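You operate a simulated robot arm through the tools that you are given. There is no shell and no other tool. Be economical: measure what you need, move in short steps, check, and stop when the job is done.

You are at the controls of a simulated robot arm. One attempt, no reset.

TASK
Take the striped green jar and put it on top of the silver trivet.

It is judged by the outcome, as a careful person would: the job done as asked, and still so three seconds after it is handed in. It fails if anything else is knocked over, pushed out of place, dropped, spilled or broken.

THE ROBOT
A 6-joint arm with a two-finger parallel gripper, fixed in place. Base frame: the origin is at the foot of the arm, x ahead of it, y to its left, z up; the work surface is at about z = 0.9. Units: m, degrees, N and s.
With the tool pointing down near the work surface it reaches from about 0.24 to 0.66 m from the base axis. Its first joint turns from -66.0 to 66.0 degrees. Payload 2.9 kg.
The tool frame sits at the grasp point between the pads (the TCP): z along the fingers, y along the line on which they close. The tips reach 0.03 m beyond it. Largest opening 0.11 m; finger width 0.02, thickness 0.01; the body of the gripper, 0.048 by 0.112 m, starts 0.055 m behind the TCP.
Orientation is told as [roll, pitch, yaw] about the base's x, y, z axes, in that order, counted from this pose: with the fingers straight down and closing along the base's y, the tool's x points along the base's -x, its y along +y and its z along -z.

THE INTERFACE
- The arm moves only by the tool nudge_tool. Its argument "increments" is a list that holds one entry, the list of rows, each a list of 7 numbers: the shift along the tool's x, y, z in cm, then the turn, a rotation vector about the tool's x, y, z in rad, then the closure, from 0 (fully open) to 1 (shut). In form: [[[tx, ty, tz, ax, ay, az, claw], ...]]. A call has 1 to 20 rows; each row shifts and turns the commanded pose from where the row before left it, along the tool's axes as they then stand. Each row takes 0.2 s and may step no farther than 0.05 m and 8.6 degrees from the row before; otherwise, or with a gripper value out of range, the whole call is refused. A pose out of reach is approached as far as the arm can. The call stops where the force on the tool passes 40 N (or 10 N more than at its start, if that is more) or the arm is blocked; 0.2 s more then pass. Each finger travels about 0.108 m/s and halts on what it meets, pressing with about 24 N; the grip force reading is that of the motor and also rises with nothing between the fingers. The clock runs only during rows and for 0.2 s after the last one: add rows that do not move to give the fingers time. The reply holds the time, the measured pose of the TCP, the force on the tool along the base axes, the opening and the grip force, in the units named above and with some noise, and new pictures: "views" is both (left out), scene, wrist or none.
- Cameras (640 x 400 px; columns grow to the right, rows downward): "scene" is fixed at [0.0765, 0.4414, 1.391]; the picture's right is [-0.74, -0.67, 0.00], its down [-0.32, 0.36, -0.87] and it looks along [0.58, -0.65, -0.48] (base axes); focal length 346 px, centre (320, 200). "wrist" rides on the gripper at [0.072, 0.017, -0.103] in the tool frame; the picture's right is [-0.23, 0.97, 0.00], its down [-0.76, -0.18, -0.62] and it looks along [-0.61, -0.14, 0.78] (tool axes); focal length 222 px, centre (320, 200). There is no depth. A picture from a camera that has moved, and an enlarged one, comes with that camera's place and axes in the base frame and with its lens. The place of the scene camera against the robot may be out by one fixed shift of up to 0.018 m in any direction.
- enlarge(camera, box): a new picture of the part [left, top, right, bottom] of that camera's present view, enlarged. It takes no simulated time.
- close_job(): hands the job in; it is judged then, once.

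Work in short steps. Places have to be worked out from the pictures, the camera data and where the tool is seen: move nearer, look again, correct. Check each grasp and each placing, and mend what went wrong. You have 90 turns and 170 pictures in all, those below and enlarged ones among them. Open the gripper and draw the arm clear of the work before you hand the job in, unless the task says otherwise; then end with one line.

The tools are called after "Call:" as name(argument=value, ...) on one line, values as JSON. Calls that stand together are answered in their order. nudge_tool: Moves the arm, as the interface text tells. Its arguments: {"type":"object","properties":{"increments":{"type":"array"},"views":{"type":"string","enum":["both","scene","wrist","none"]}},"required":["increments"]} The other tools are called the same way: enlarge (camera, box) takes an enlarged picture of a part of a camera's view; close_job () hands the job in.

At the start:

```text
clock: 0.0
ee_pos: [0.4578, -0.0174, 1.2239]
orientation: [0.0, 0.0, 0.0]
force: [-0.5, -0.1, 0.7]
opening: 0.1099
grasp_force: 0.1
```

scene: 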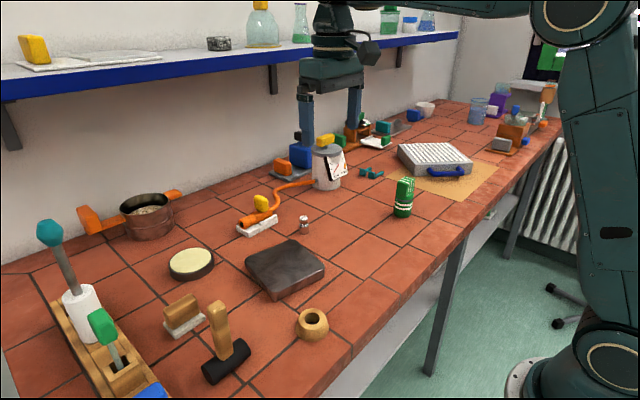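
wrist: 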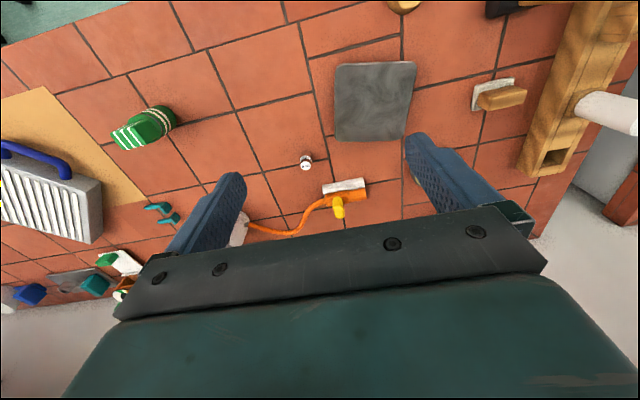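

I'll look closely at the jar and at candidates for the trivet first.

Call:
enlarge(camera="scene", box=[340, 80, 560, 220])

Call:
enlarge(camera="scene", box=[140, 180, 360, 390])

Call:
enlarge(camera="wrist", box=[0, 40, 440, 310])

```text
2.86 times, centred on (450, 150) of scene
camera zoom: at [0.0765, 0.4414, 1.391], right [-0.74, -0.67, 0.0], down [-0.32, 0.36, -0.87], along [0.58, -0.65, -0.48], focal length 990 px, centre (-51, 343)
```

zoom: 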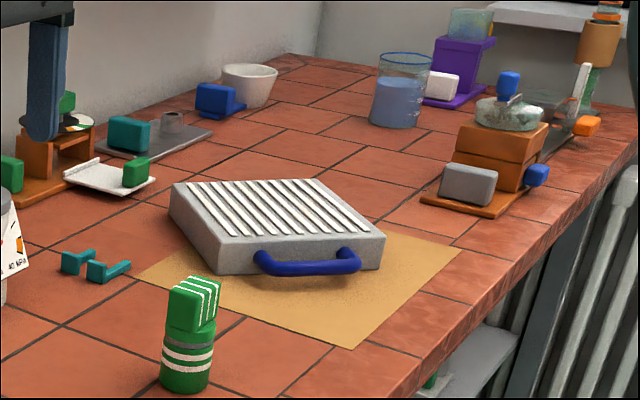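

```text
1.90 times, centred on (250, 285) of scene
camera zoom: at [0.0765, 0.4414, 1.391], right [-0.74, -0.67, 0.0], down [-0.32, 0.36, -0.87], along [0.58, -0.65, -0.48], focal length 660 px, centre (453, 38)
```

zoom: 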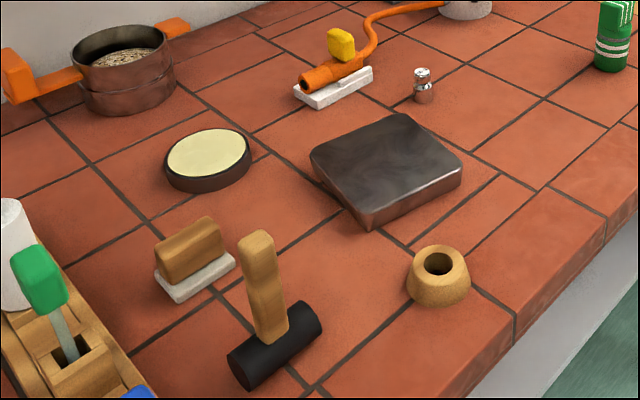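

```text
1.45 times, centred on (220, 175) of wrist
camera zoom: at [0.3857, -0.001, 1.3275], right [0.23, 0.97, 0.0], down [0.76, -0.18, 0.62], along [0.61, -0.14, -0.78], focal length 323 px, centre (466, 236)
```

zoom: 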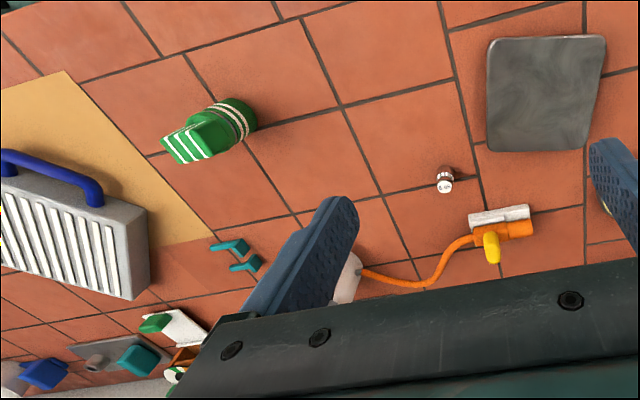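

The ribbed box lies about 0.85 m out, beyond reach. The metallic slab at about (0.51, 0.07) fits as the silver trivet. I put the jar at about (0.455, -0.315), so I'll move over it at height and look again.

Call:
nudge_tool(increments=[[[0, -4.2, 0, 0, 0, 0, 0], [0, -4.2, 0, 0, 0, 0, 0], [0, -4.2, 0, 0, 0, 0, 0], [0, -4.2, 0, 0, 0, 0, 0], [0, -4.2, 0, 0, 0, 0, 0], [0, -4.2, 0, 0, 0, 0, 0], [0, -4.2, 0, 0, 0, 0, 0], [0, 0, 0, 0, 0, 0, 0], [0, 0, 0, 0, 0, 0, 0]]])

```text
clock: 2.0
ee_pos: [0.4578, -0.3124, 1.2238]
orientation: [-0.1, 0.0, 0.1]
force: [0.1, 0.6, -0.2]
opening: 0.11
grasp_force: 0.0
camera wrist: at [0.3852, -0.295, 1.3277], right [0.23, 0.97, 0.0], down [0.76, -0.18, 0.62], along [0.61, -0.14, -0.78], focal length 222 px, centre (320, 200)
```

scene: 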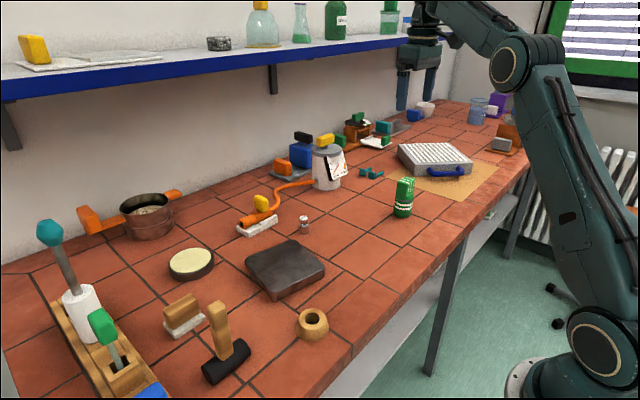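
wrist: 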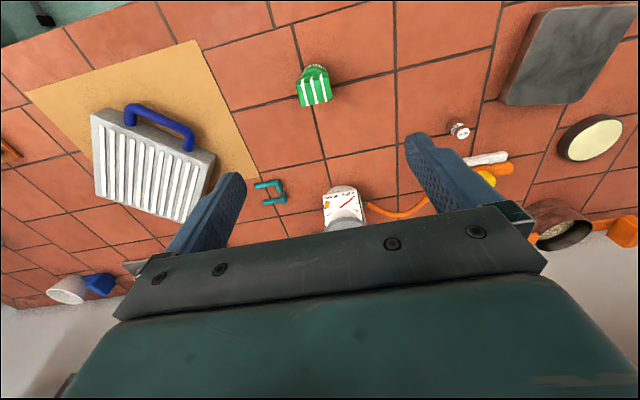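

Call:
enlarge(camera="wrist", box=[260, 40, 380, 115])

```text
5.33 times, centred on (320, 78) of wrist
camera zoom: at [0.3852, -0.295, 1.3277], right [0.23, 0.97, 0.0], down [0.76, -0.18, 0.62], along [0.61, -0.14, -0.78], focal length 1185 px, centre (320, 853)
```

zoom: 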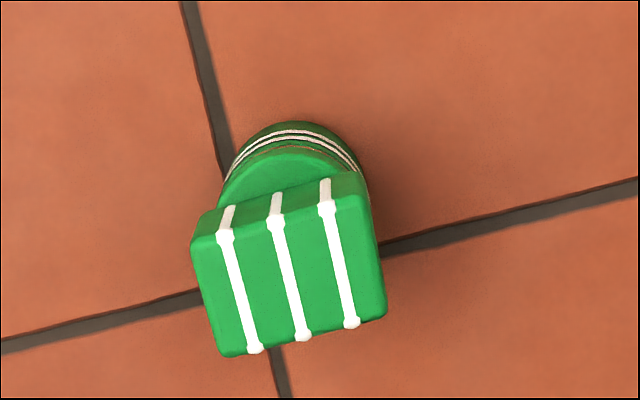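

The lid block is axis-aligned and centred near (0.455, -0.316), about 0.044 wide in y. I'll centre on it and go down to z≈1.05, which keeps the tips above most of the jar, then check.

Call:
nudge_tool(increments=[[[0.4, -0.35, 0, 0, 0, 0, 0], [0, 0, 4, 0, 0, 0, 0], [0, 0, 4, 0, 0, 0, 0], [0, 0, 4, 0, 0, 0, 0], [0, 0, 4, 0, 0, 0, 0], [0, 0, 1.4, 0, 0, 0, 0], [0, 0, 0, 0, 0, 0, 0], [0, 0, 0, 0, 0, 0, 0]]])

```text
clock: 3.8
ee_pos: [0.454, -0.3141, 1.0494]
orientation: [0.0, 0.0, 0.0]
force: [-0.2, 0.0, 0.5]
opening: 0.1099
grasp_force: 0.0
camera wrist: at [0.381, -0.2981, 1.153], right [0.23, 0.97, 0.0], down [0.76, -0.18, 0.62], along [0.61, -0.14, -0.78], focal length 222 px, centre (320, 200)
```

scene: 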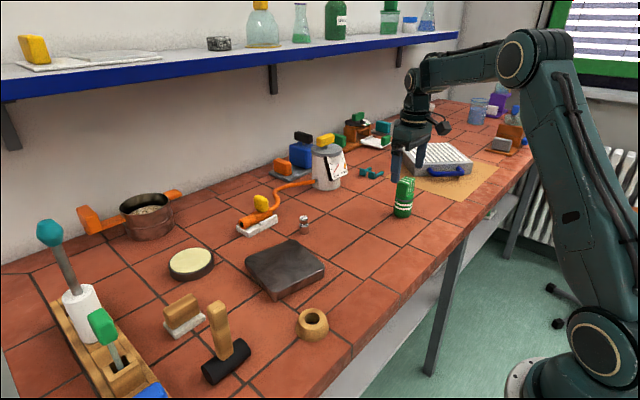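
wrist: 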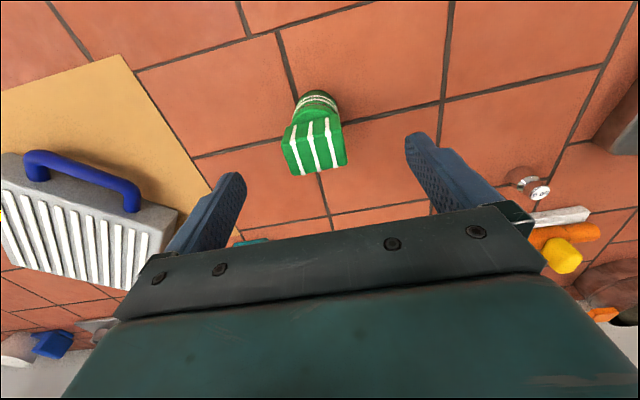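

Call:
enlarge(camera="wrist", box=[250, 75, 378, 185])

Call:
enlarge(camera="scene", box=[360, 120, 460, 230])

```text
3.64 times, centred on (314, 130) of wrist
camera zoom: at [0.381, -0.2981, 1.153], right [0.23, 0.97, 0.0], down [0.76, -0.18, 0.62], along [0.61, -0.14, -0.78], focal length 808 px, centre (342, 454)
```

zoom: 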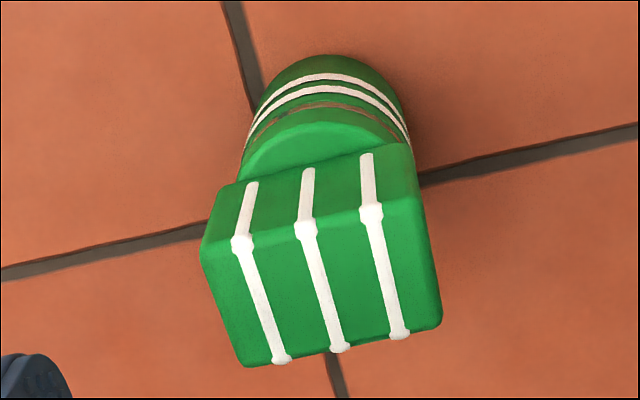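

```text
3.64 times, centred on (410, 175) of scene
camera zoom: at [0.0765, 0.4414, 1.391], right [-0.74, -0.67, 0.0], down [-0.32, 0.36, -0.87], along [0.58, -0.65, -0.48], focal length 1260 px, centre (-7, 291)
```

zoom: 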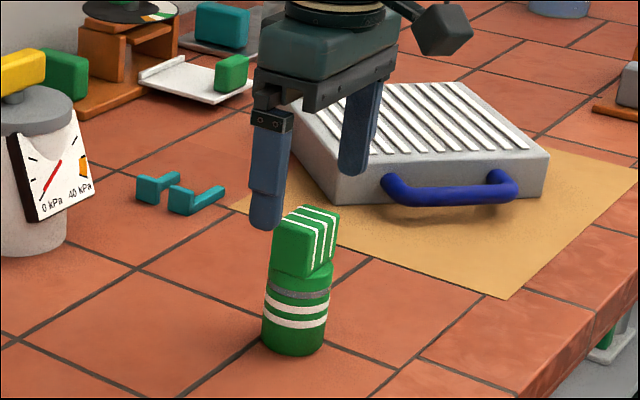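

Triangulating puts the lid top at z≈1.0 and the centre at about (0.456, -0.318). I'll go down to TCP z≈0.965 around it.

Call:
nudge_tool(increments=[[[-0.15, -0.4, 0, 0, 0, 0, 0], [0, 0, 3, 0, 0, 0, 0], [0, 0, 3, 0, 0, 0, 0], [0, 0, 2.4, 0, 0, 0, 0], [0, 0, 0, 0, 0, 0, 0], [0, 0, 0, 0, 0, 0, 0]]])

```text
clock: 5.2
ee_pos: [0.4544, -0.3195, 0.965]
orientation: [-0.1, 0.1, -0.1]
force: [0.8, 0.4, 0.5]
opening: 0.1101
grasp_force: 0.1
camera wrist: at [0.3829, -0.3022, 1.0687], right [0.23, 0.97, 0.0], down [0.76, -0.18, 0.62], along [0.61, -0.14, -0.78], focal length 222 px, centre (320, 200)
```

scene: 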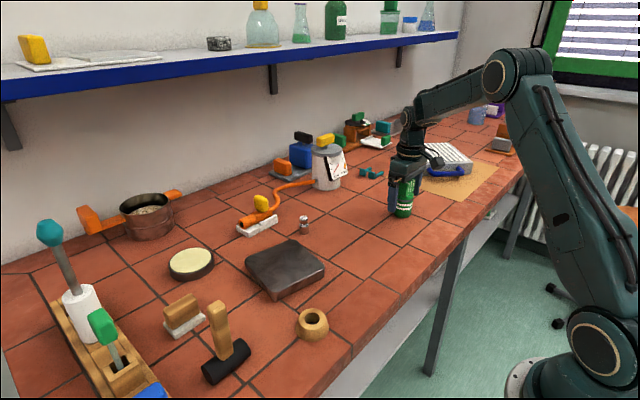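
wrist: 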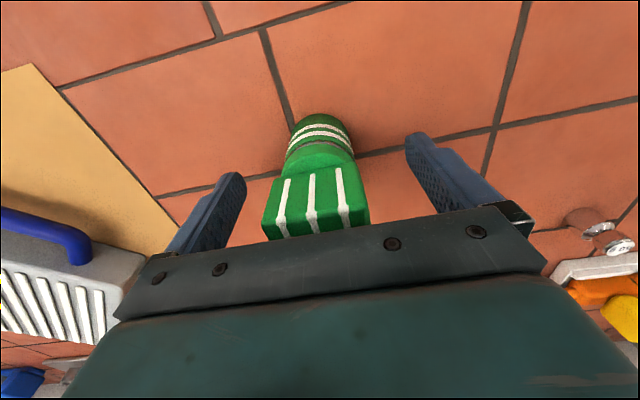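

The jar sits centred between the fingers. Closing now.

Call:
nudge_tool(increments=[[[0, 0, 0, 0, 0, 0, 0.3], [0, 0, 0, 0, 0, 0, 0.5], [0, 0, 0, 0, 0, 0, 1], [0, 0, 0, 0, 0, 0, 1], [0, 0, 0, 0, 0, 0, 1], [0, 0, 0, 0, 0, 0, 1]]])

```text
clock: 6.6
ee_pos: [0.4547, -0.319, 0.9654]
orientation: [0.0, -0.1, 0.2]
force: [0.6, -0.3, -0.3]
opening: 0.0455
grasp_force: 24.0
camera wrist: at [0.3829, -0.3022, 1.0689], right [0.23, 0.97, 0.0], down [0.76, -0.18, 0.62], along [0.61, -0.14, -0.78], focal length 222 px, centre (320, 200)
```

scene: 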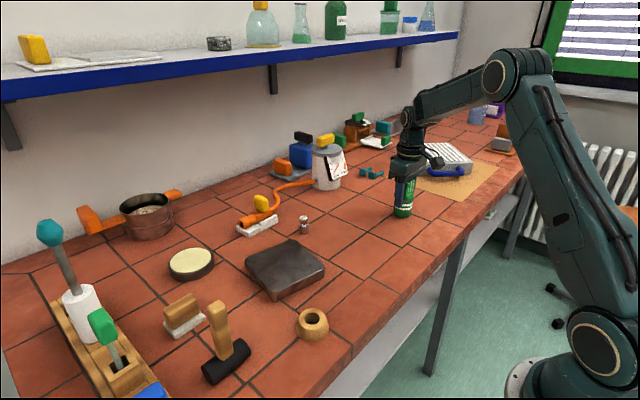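
wrist: 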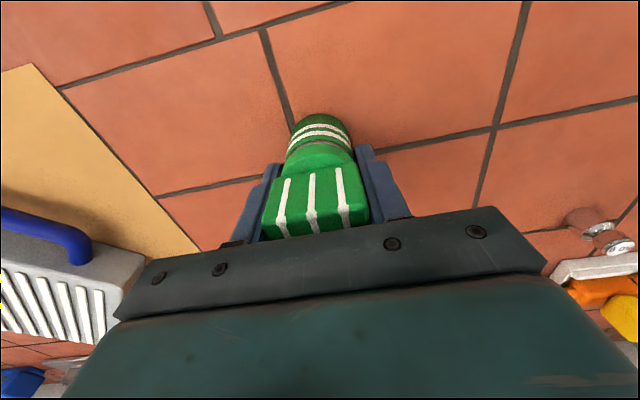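

The fingers stopped at 0.0455 with 24 N, so the jar is held. I'll lift it gently and check the grip.

Call:
nudge_tool(increments=[[[0, 0, -0.5, 0, 0, 0, 1], [0, 0, -1.5, 0, 0, 0, 1], [0, 0, -3, 0, 0, 0, 1], [0, 0, -3, 0, 0, 0, 1], [0, 0, -3, 0, 0, 0, 1], [0, 0, -3, 0, 0, 0, 1], [0, 0, 0, 0, 0, 0, 1], [0, 0, 0, 0, 0, 0, 1]]])

```text
clock: 8.4
ee_pos: [0.4557, -0.3187, 1.1069]
orientation: [0.0, 0.0, 0.1]
force: [0.1, -0.3, -1.5]
opening: 0.0455
grasp_force: 24.0
camera wrist: at [0.3842, -0.3011, 1.21], right [0.23, 0.97, 0.0], down [0.76, -0.18, 0.62], along [0.61, -0.14, -0.78], focal length 222 px, centre (320, 200)
```

scene: 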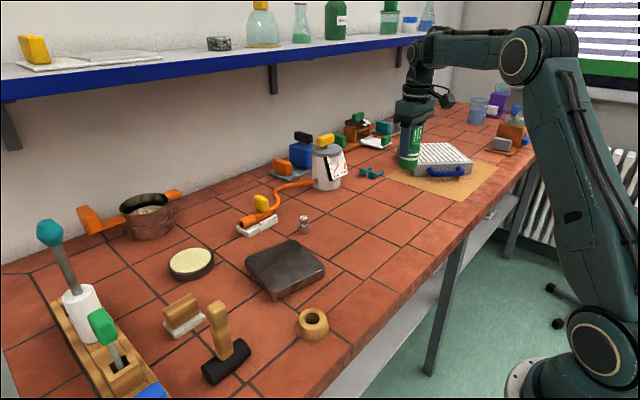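
wrist: 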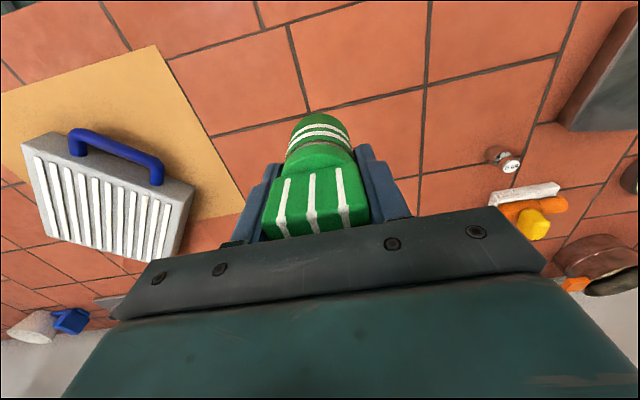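

The lift is clean and the jar is upright. I'll carry it toward the trivet at a safe height.

Call:
nudge_tool(increments=[[[0, 3.7, -1, 0, 0, 0, 1], [0, 3.7, -1, 0, 0, 0, 1], [0, 3.7, -1, 0, 0, 0, 1], [0, 3.7, -1, 0, 0, 0, 1], [0, 3.7, 0, 0, 0, 0, 1], [0, 3.7, 0, 0, 0, 0, 1], [0, 3.7, 0, 0, 0, 0, 1], [0, 3.7, 0, 0, 0, 0, 1], [0, 3.7, 0, 0, 0, 0, 1], [0, 3.7, 0, 0, 0, 0, 1], [0, 0, 0, 0, 0, 0, 1], [0, 0, 0, 0, 0, 0, 1]]])

```text
clock: 11.0
ee_pos: [0.4576, 0.0495, 1.146]
orientation: [0.0, -0.1, -0.1]
force: [0.1, 0.2, -2.0]
opening: 0.0459
grasp_force: 23.8
camera wrist: at [0.3848, 0.0674, 1.2487], right [0.23, 0.97, 0.0], down [0.76, -0.18, 0.62], along [0.61, -0.14, -0.78], focal length 222 px, centre (320, 200)
```

scene: 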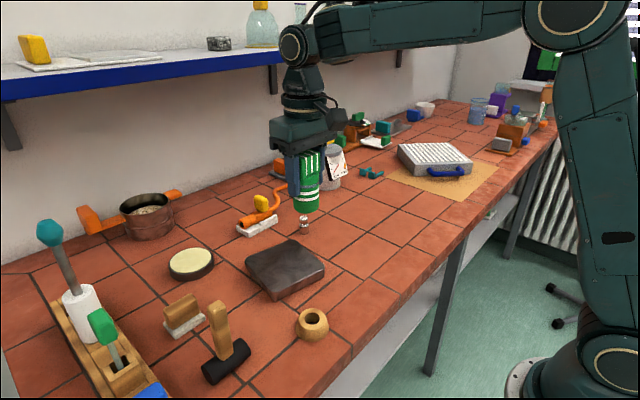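
wrist: 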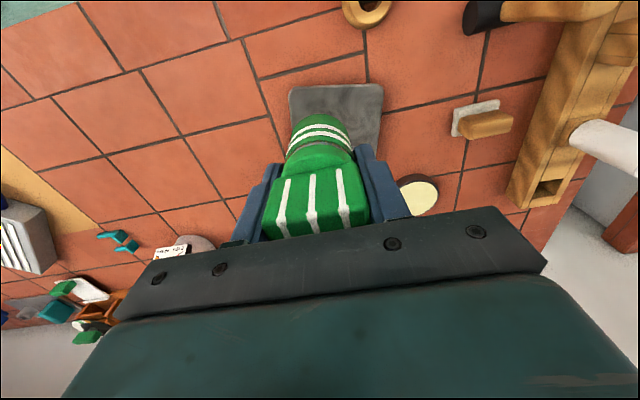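

The trivet centre works out at about (0.513, 0.062), with its top at z≈0.932. I'll move above it and drop to z≈1.04, which leaves about 4 cm of clearance.

Call:
nudge_tool(increments=[[[-3, 0.6, 0, 0, 0, 0, 1], [-2.8, 0.6, 0, 0, 0, 0, 1], [0, 0, 3, 0, 0, 0, 1], [0, 0, 3, 0, 0, 0, 1], [0, 0, 3, 0, 0, 0, 1], [0, 0, 1.5, 0, 0, 0, 1], [0, 0, 0, 0, 0, 0, 1], [0, 0, 0, 0, 0, 0, 1]]])

Call:
enlarge(camera="scene", box=[210, 150, 370, 310])

```text
clock: 12.8
ee_pos: [0.5152, 0.0601, 1.0412]
orientation: [0.0, 0.0, 0.1]
force: [-0.9, 0.1, -0.5]
opening: 0.0458
grasp_force: 24.3
camera wrist: at [0.4425, 0.0783, 1.1441], right [0.23, 0.97, 0.0], down [0.76, -0.18, 0.62], along [0.61, -0.14, -0.78], focal length 222 px, centre (320, 200)
```

scene: 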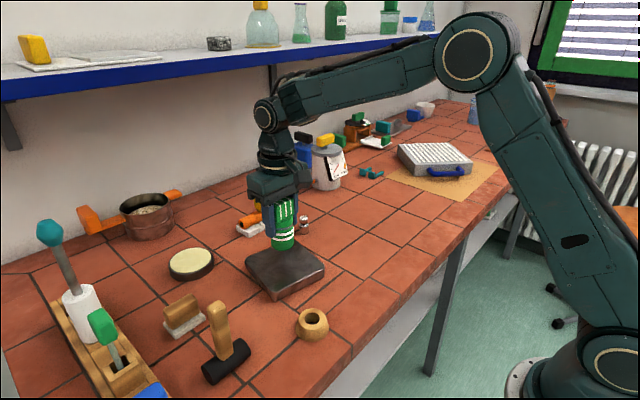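
wrist: 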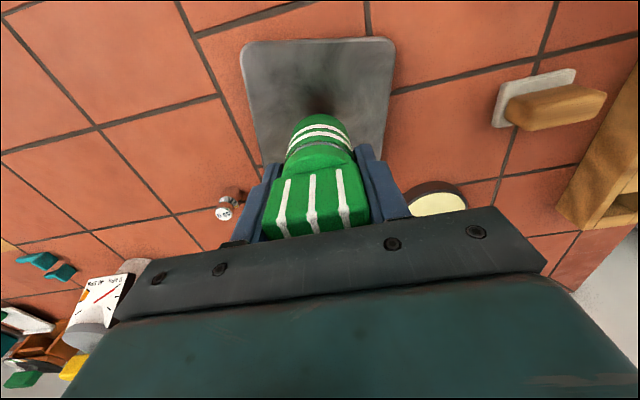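

```text
2.50 times, centred on (290, 230) of scene
camera zoom: at [0.0765, 0.4414, 1.391], right [-0.74, -0.67, 0.0], down [-0.32, 0.36, -0.87], along [0.58, -0.65, -0.48], focal length 866 px, centre (395, 125)
```

zoom: 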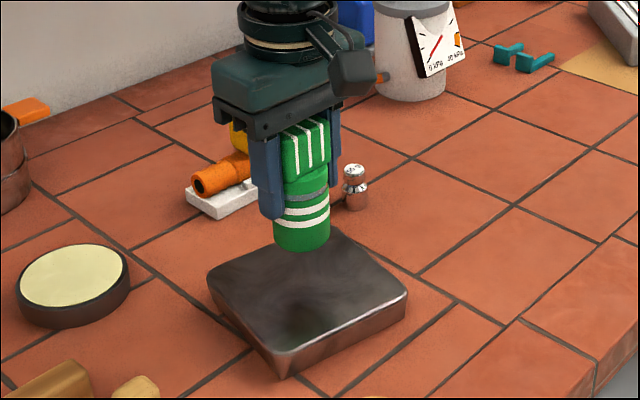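

Both cameras agree the jar is over the trivet centre, with contact expected near z≈0.997. I'll lower it to just above that.

Call:
nudge_tool(increments=[[[0, 0, 2, 0, 0, 0, 1], [0, 0, 1.2, 0, 0, 0, 1], [0, 0, 0.5, 0, 0, 0, 1], [0, 0, 0.3, 0, 0, 0, 1], [0, 0, 0, 0, 0, 0, 1]]], views="scene")

Call:
enlarge(camera="scene", box=[230, 170, 340, 310])

```text
clock: 14.0
ee_pos: [0.5149, 0.0617, 1.0003]
orientation: [0.0, 0.0, 0.0]
force: [-0.2, 0.6, -1.4]
opening: 0.0456
grasp_force: 23.9
```

scene: 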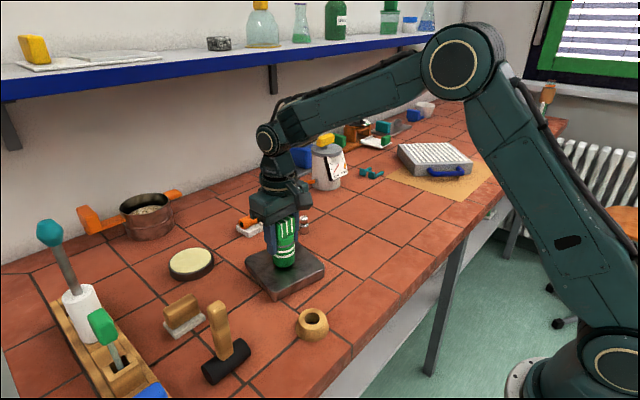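

```text
2.86 times, centred on (285, 240) of scene
camera zoom: at [0.0765, 0.4414, 1.391], right [-0.74, -0.67, 0.0], down [-0.32, 0.36, -0.87], along [0.58, -0.65, -0.48], focal length 990 px, centre (420, 86)
```

zoom: 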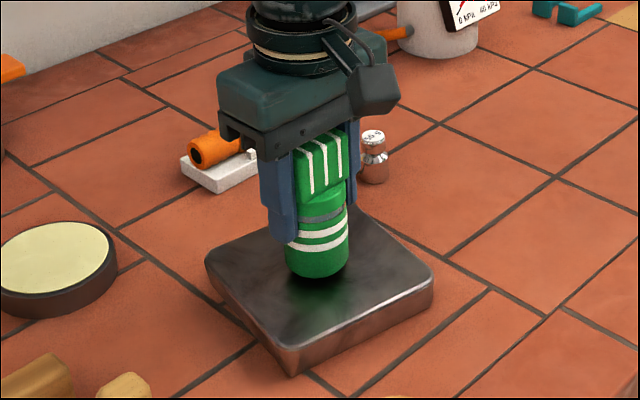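

There's still no contact force at z = 1.000 and only a small gap remains. I'll lower in tiny steps and watch the force.

Call:
nudge_tool(increments=[[[0, 0, 0.15, 0, 0, 0, 1], [0, 0, 0.15, 0, 0, 0, 1], [0, 0, 0, 0, 0, 0, 1]]], views="none")

```text
clock: 14.8
ee_pos: [0.5141, 0.0617, 0.9983]
orientation: [-0.1, 0.0, 0.0]
force: [0.1, 0.0, -1.0]
opening: 0.0457
grasp_force: 23.9
```

No contact yet, so I'll carry on down.

Call:
nudge_tool(increments=[[[0, 0, 0.15, 0, 0, 0, 1], [0, 0, 0.15, 0, 0, 0, 1], [0, 0, 0, 0, 0, 0, 1]]], views="none")

```text
clock: 15.6
ee_pos: [0.5147, 0.0618, 0.9952]
orientation: [0.0, 0.0, 0.2]
force: [0.2, 1.0, 0.6]
opening: 0.0456
grasp_force: 24.0
```

The force moved by 1–2 N, which could be first contact or noise. I'll step down again and check.

Call:
nudge_tool(increments=[[[0, 0, 0.1, 0, 0, 0, 1], [0, 0, 0.1, 0, 0, 0, 1], [0, 0, 0, 0, 0, 0, 1]]], views="none")

Call:
enlarge(camera="scene", box=[250, 220, 330, 300])

```text
clock: 16.4
ee_pos: [0.5142, 0.0613, 0.9953]
orientation: [0.1, -0.3, 0.0]
force: [-0.6, -2.5, 19.8]
opening: 0.0459
grasp_force: 24.0
```

```text
5.00 times, centred on (290, 260) of scene
camera zoom: at [0.0762, 0.4414, 1.3911], right [-0.74, -0.67, 0.0], down [-0.32, 0.36, -0.87], along [0.58, -0.65, -0.48], focal length 1733 px, centre (470, -100)
```

zoom: 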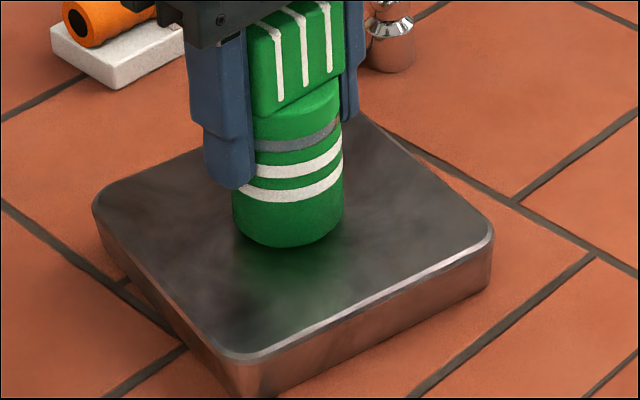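

That's firm contact at about 20 N with the jar resting on the trivet. I'll ease back 1 mm and open gradually.

Call:
nudge_tool(increments=[[[0, 0, -0.12, 0, 0, 0, 1], [0, 0, 0, 0, 0, 0, 1], [0, 0, 0, 0, 0, 0, 0.5], [0, 0, 0, 0, 0, 0, 0.3], [0, 0, 0, 0, 0, 0, 0], [0, 0, 0, 0, 0, 0, 0], [0, 0, 0, 0, 0, 0, 0]]])

```text
clock: 18.0
ee_pos: [0.5128, 0.0625, 0.9953]
orientation: [0.0, 0.0, 0.0]
force: [0.6, 1.0, 0.6]
opening: 0.1103
grasp_force: 0.1
camera wrist: at [0.441, 0.0801, 1.0977], right [0.23, 0.97, 0.0], down [0.76, -0.18, 0.62], along [0.61, -0.14, -0.78], focal length 222 px, centre (320, 200)
```

scene: 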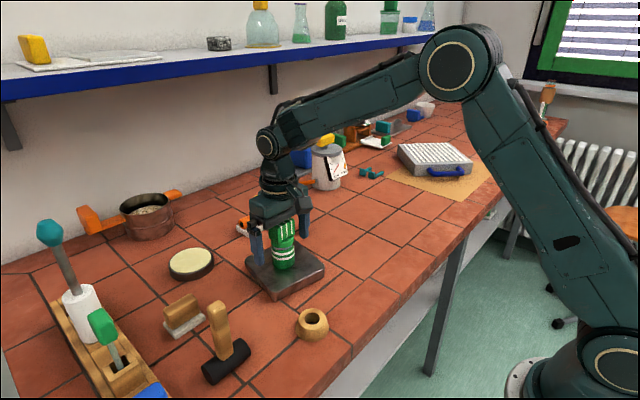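
wrist: 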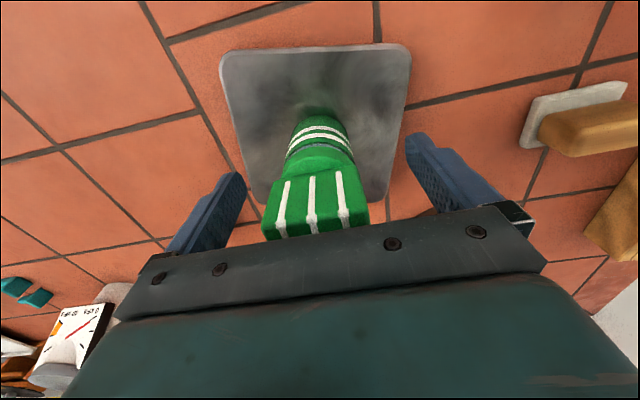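

The jar is released and standing. I'll raise the arm straight up, clear of it.

Call:
nudge_tool(increments=[[[0, 0, -2, 0, 0, 0, 0], [0, 0, -4, 0, 0, 0, 0], [0, 0, -4, 0, 0, 0, 0], [0, 0, -4, 0, 0, 0, 0], [0, 0, -4, 0, 0, 0, 0], [0, 0, -4, 0, 0, 0, 0], [0, 0, 0, 0, 0, 0, 0], [0, 0, 0, 0, 0, 0, 0]]])

Call:
enlarge(camera="scene", box=[220, 190, 350, 310])

```text
clock: 19.8
ee_pos: [0.5124, 0.0622, 1.2143]
orientation: [0.1, 0.0, 0.0]
force: [-0.2, 0.2, -0.6]
opening: 0.11
grasp_force: 0.0
camera wrist: at [0.4401, 0.0802, 1.3175], right [0.23, 0.97, 0.0], down [0.76, -0.18, 0.62], along [0.61, -0.14, -0.78], focal length 222 px, centre (320, 200)
```

scene: 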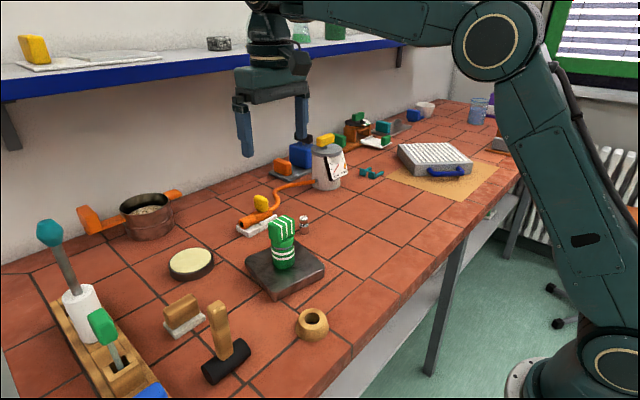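
wrist: 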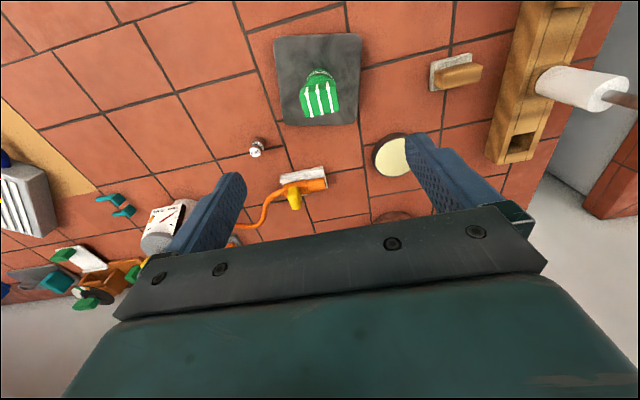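

```text
3.33 times, centred on (285, 250) of scene
camera zoom: at [0.0765, 0.4414, 1.391], right [-0.74, -0.67, 0.0], down [-0.32, 0.36, -0.87], along [0.58, -0.65, -0.48], focal length 1155 px, centre (437, 33)
```

zoom: 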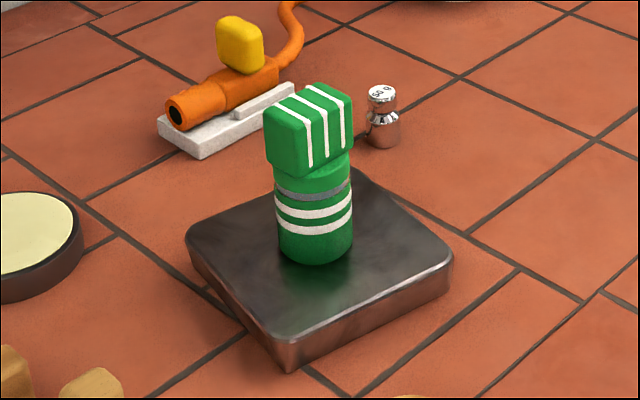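

The jar stands upright and centred on the trivet, nothing else has been disturbed, and the arm is clear with the gripper open. Handing in.

Call:
close_job()

```text
The job is handed in.
```

The striped green jar is standing upright in the middle of the silver trivet; nothing else was moved, and the gripper is open and clear.
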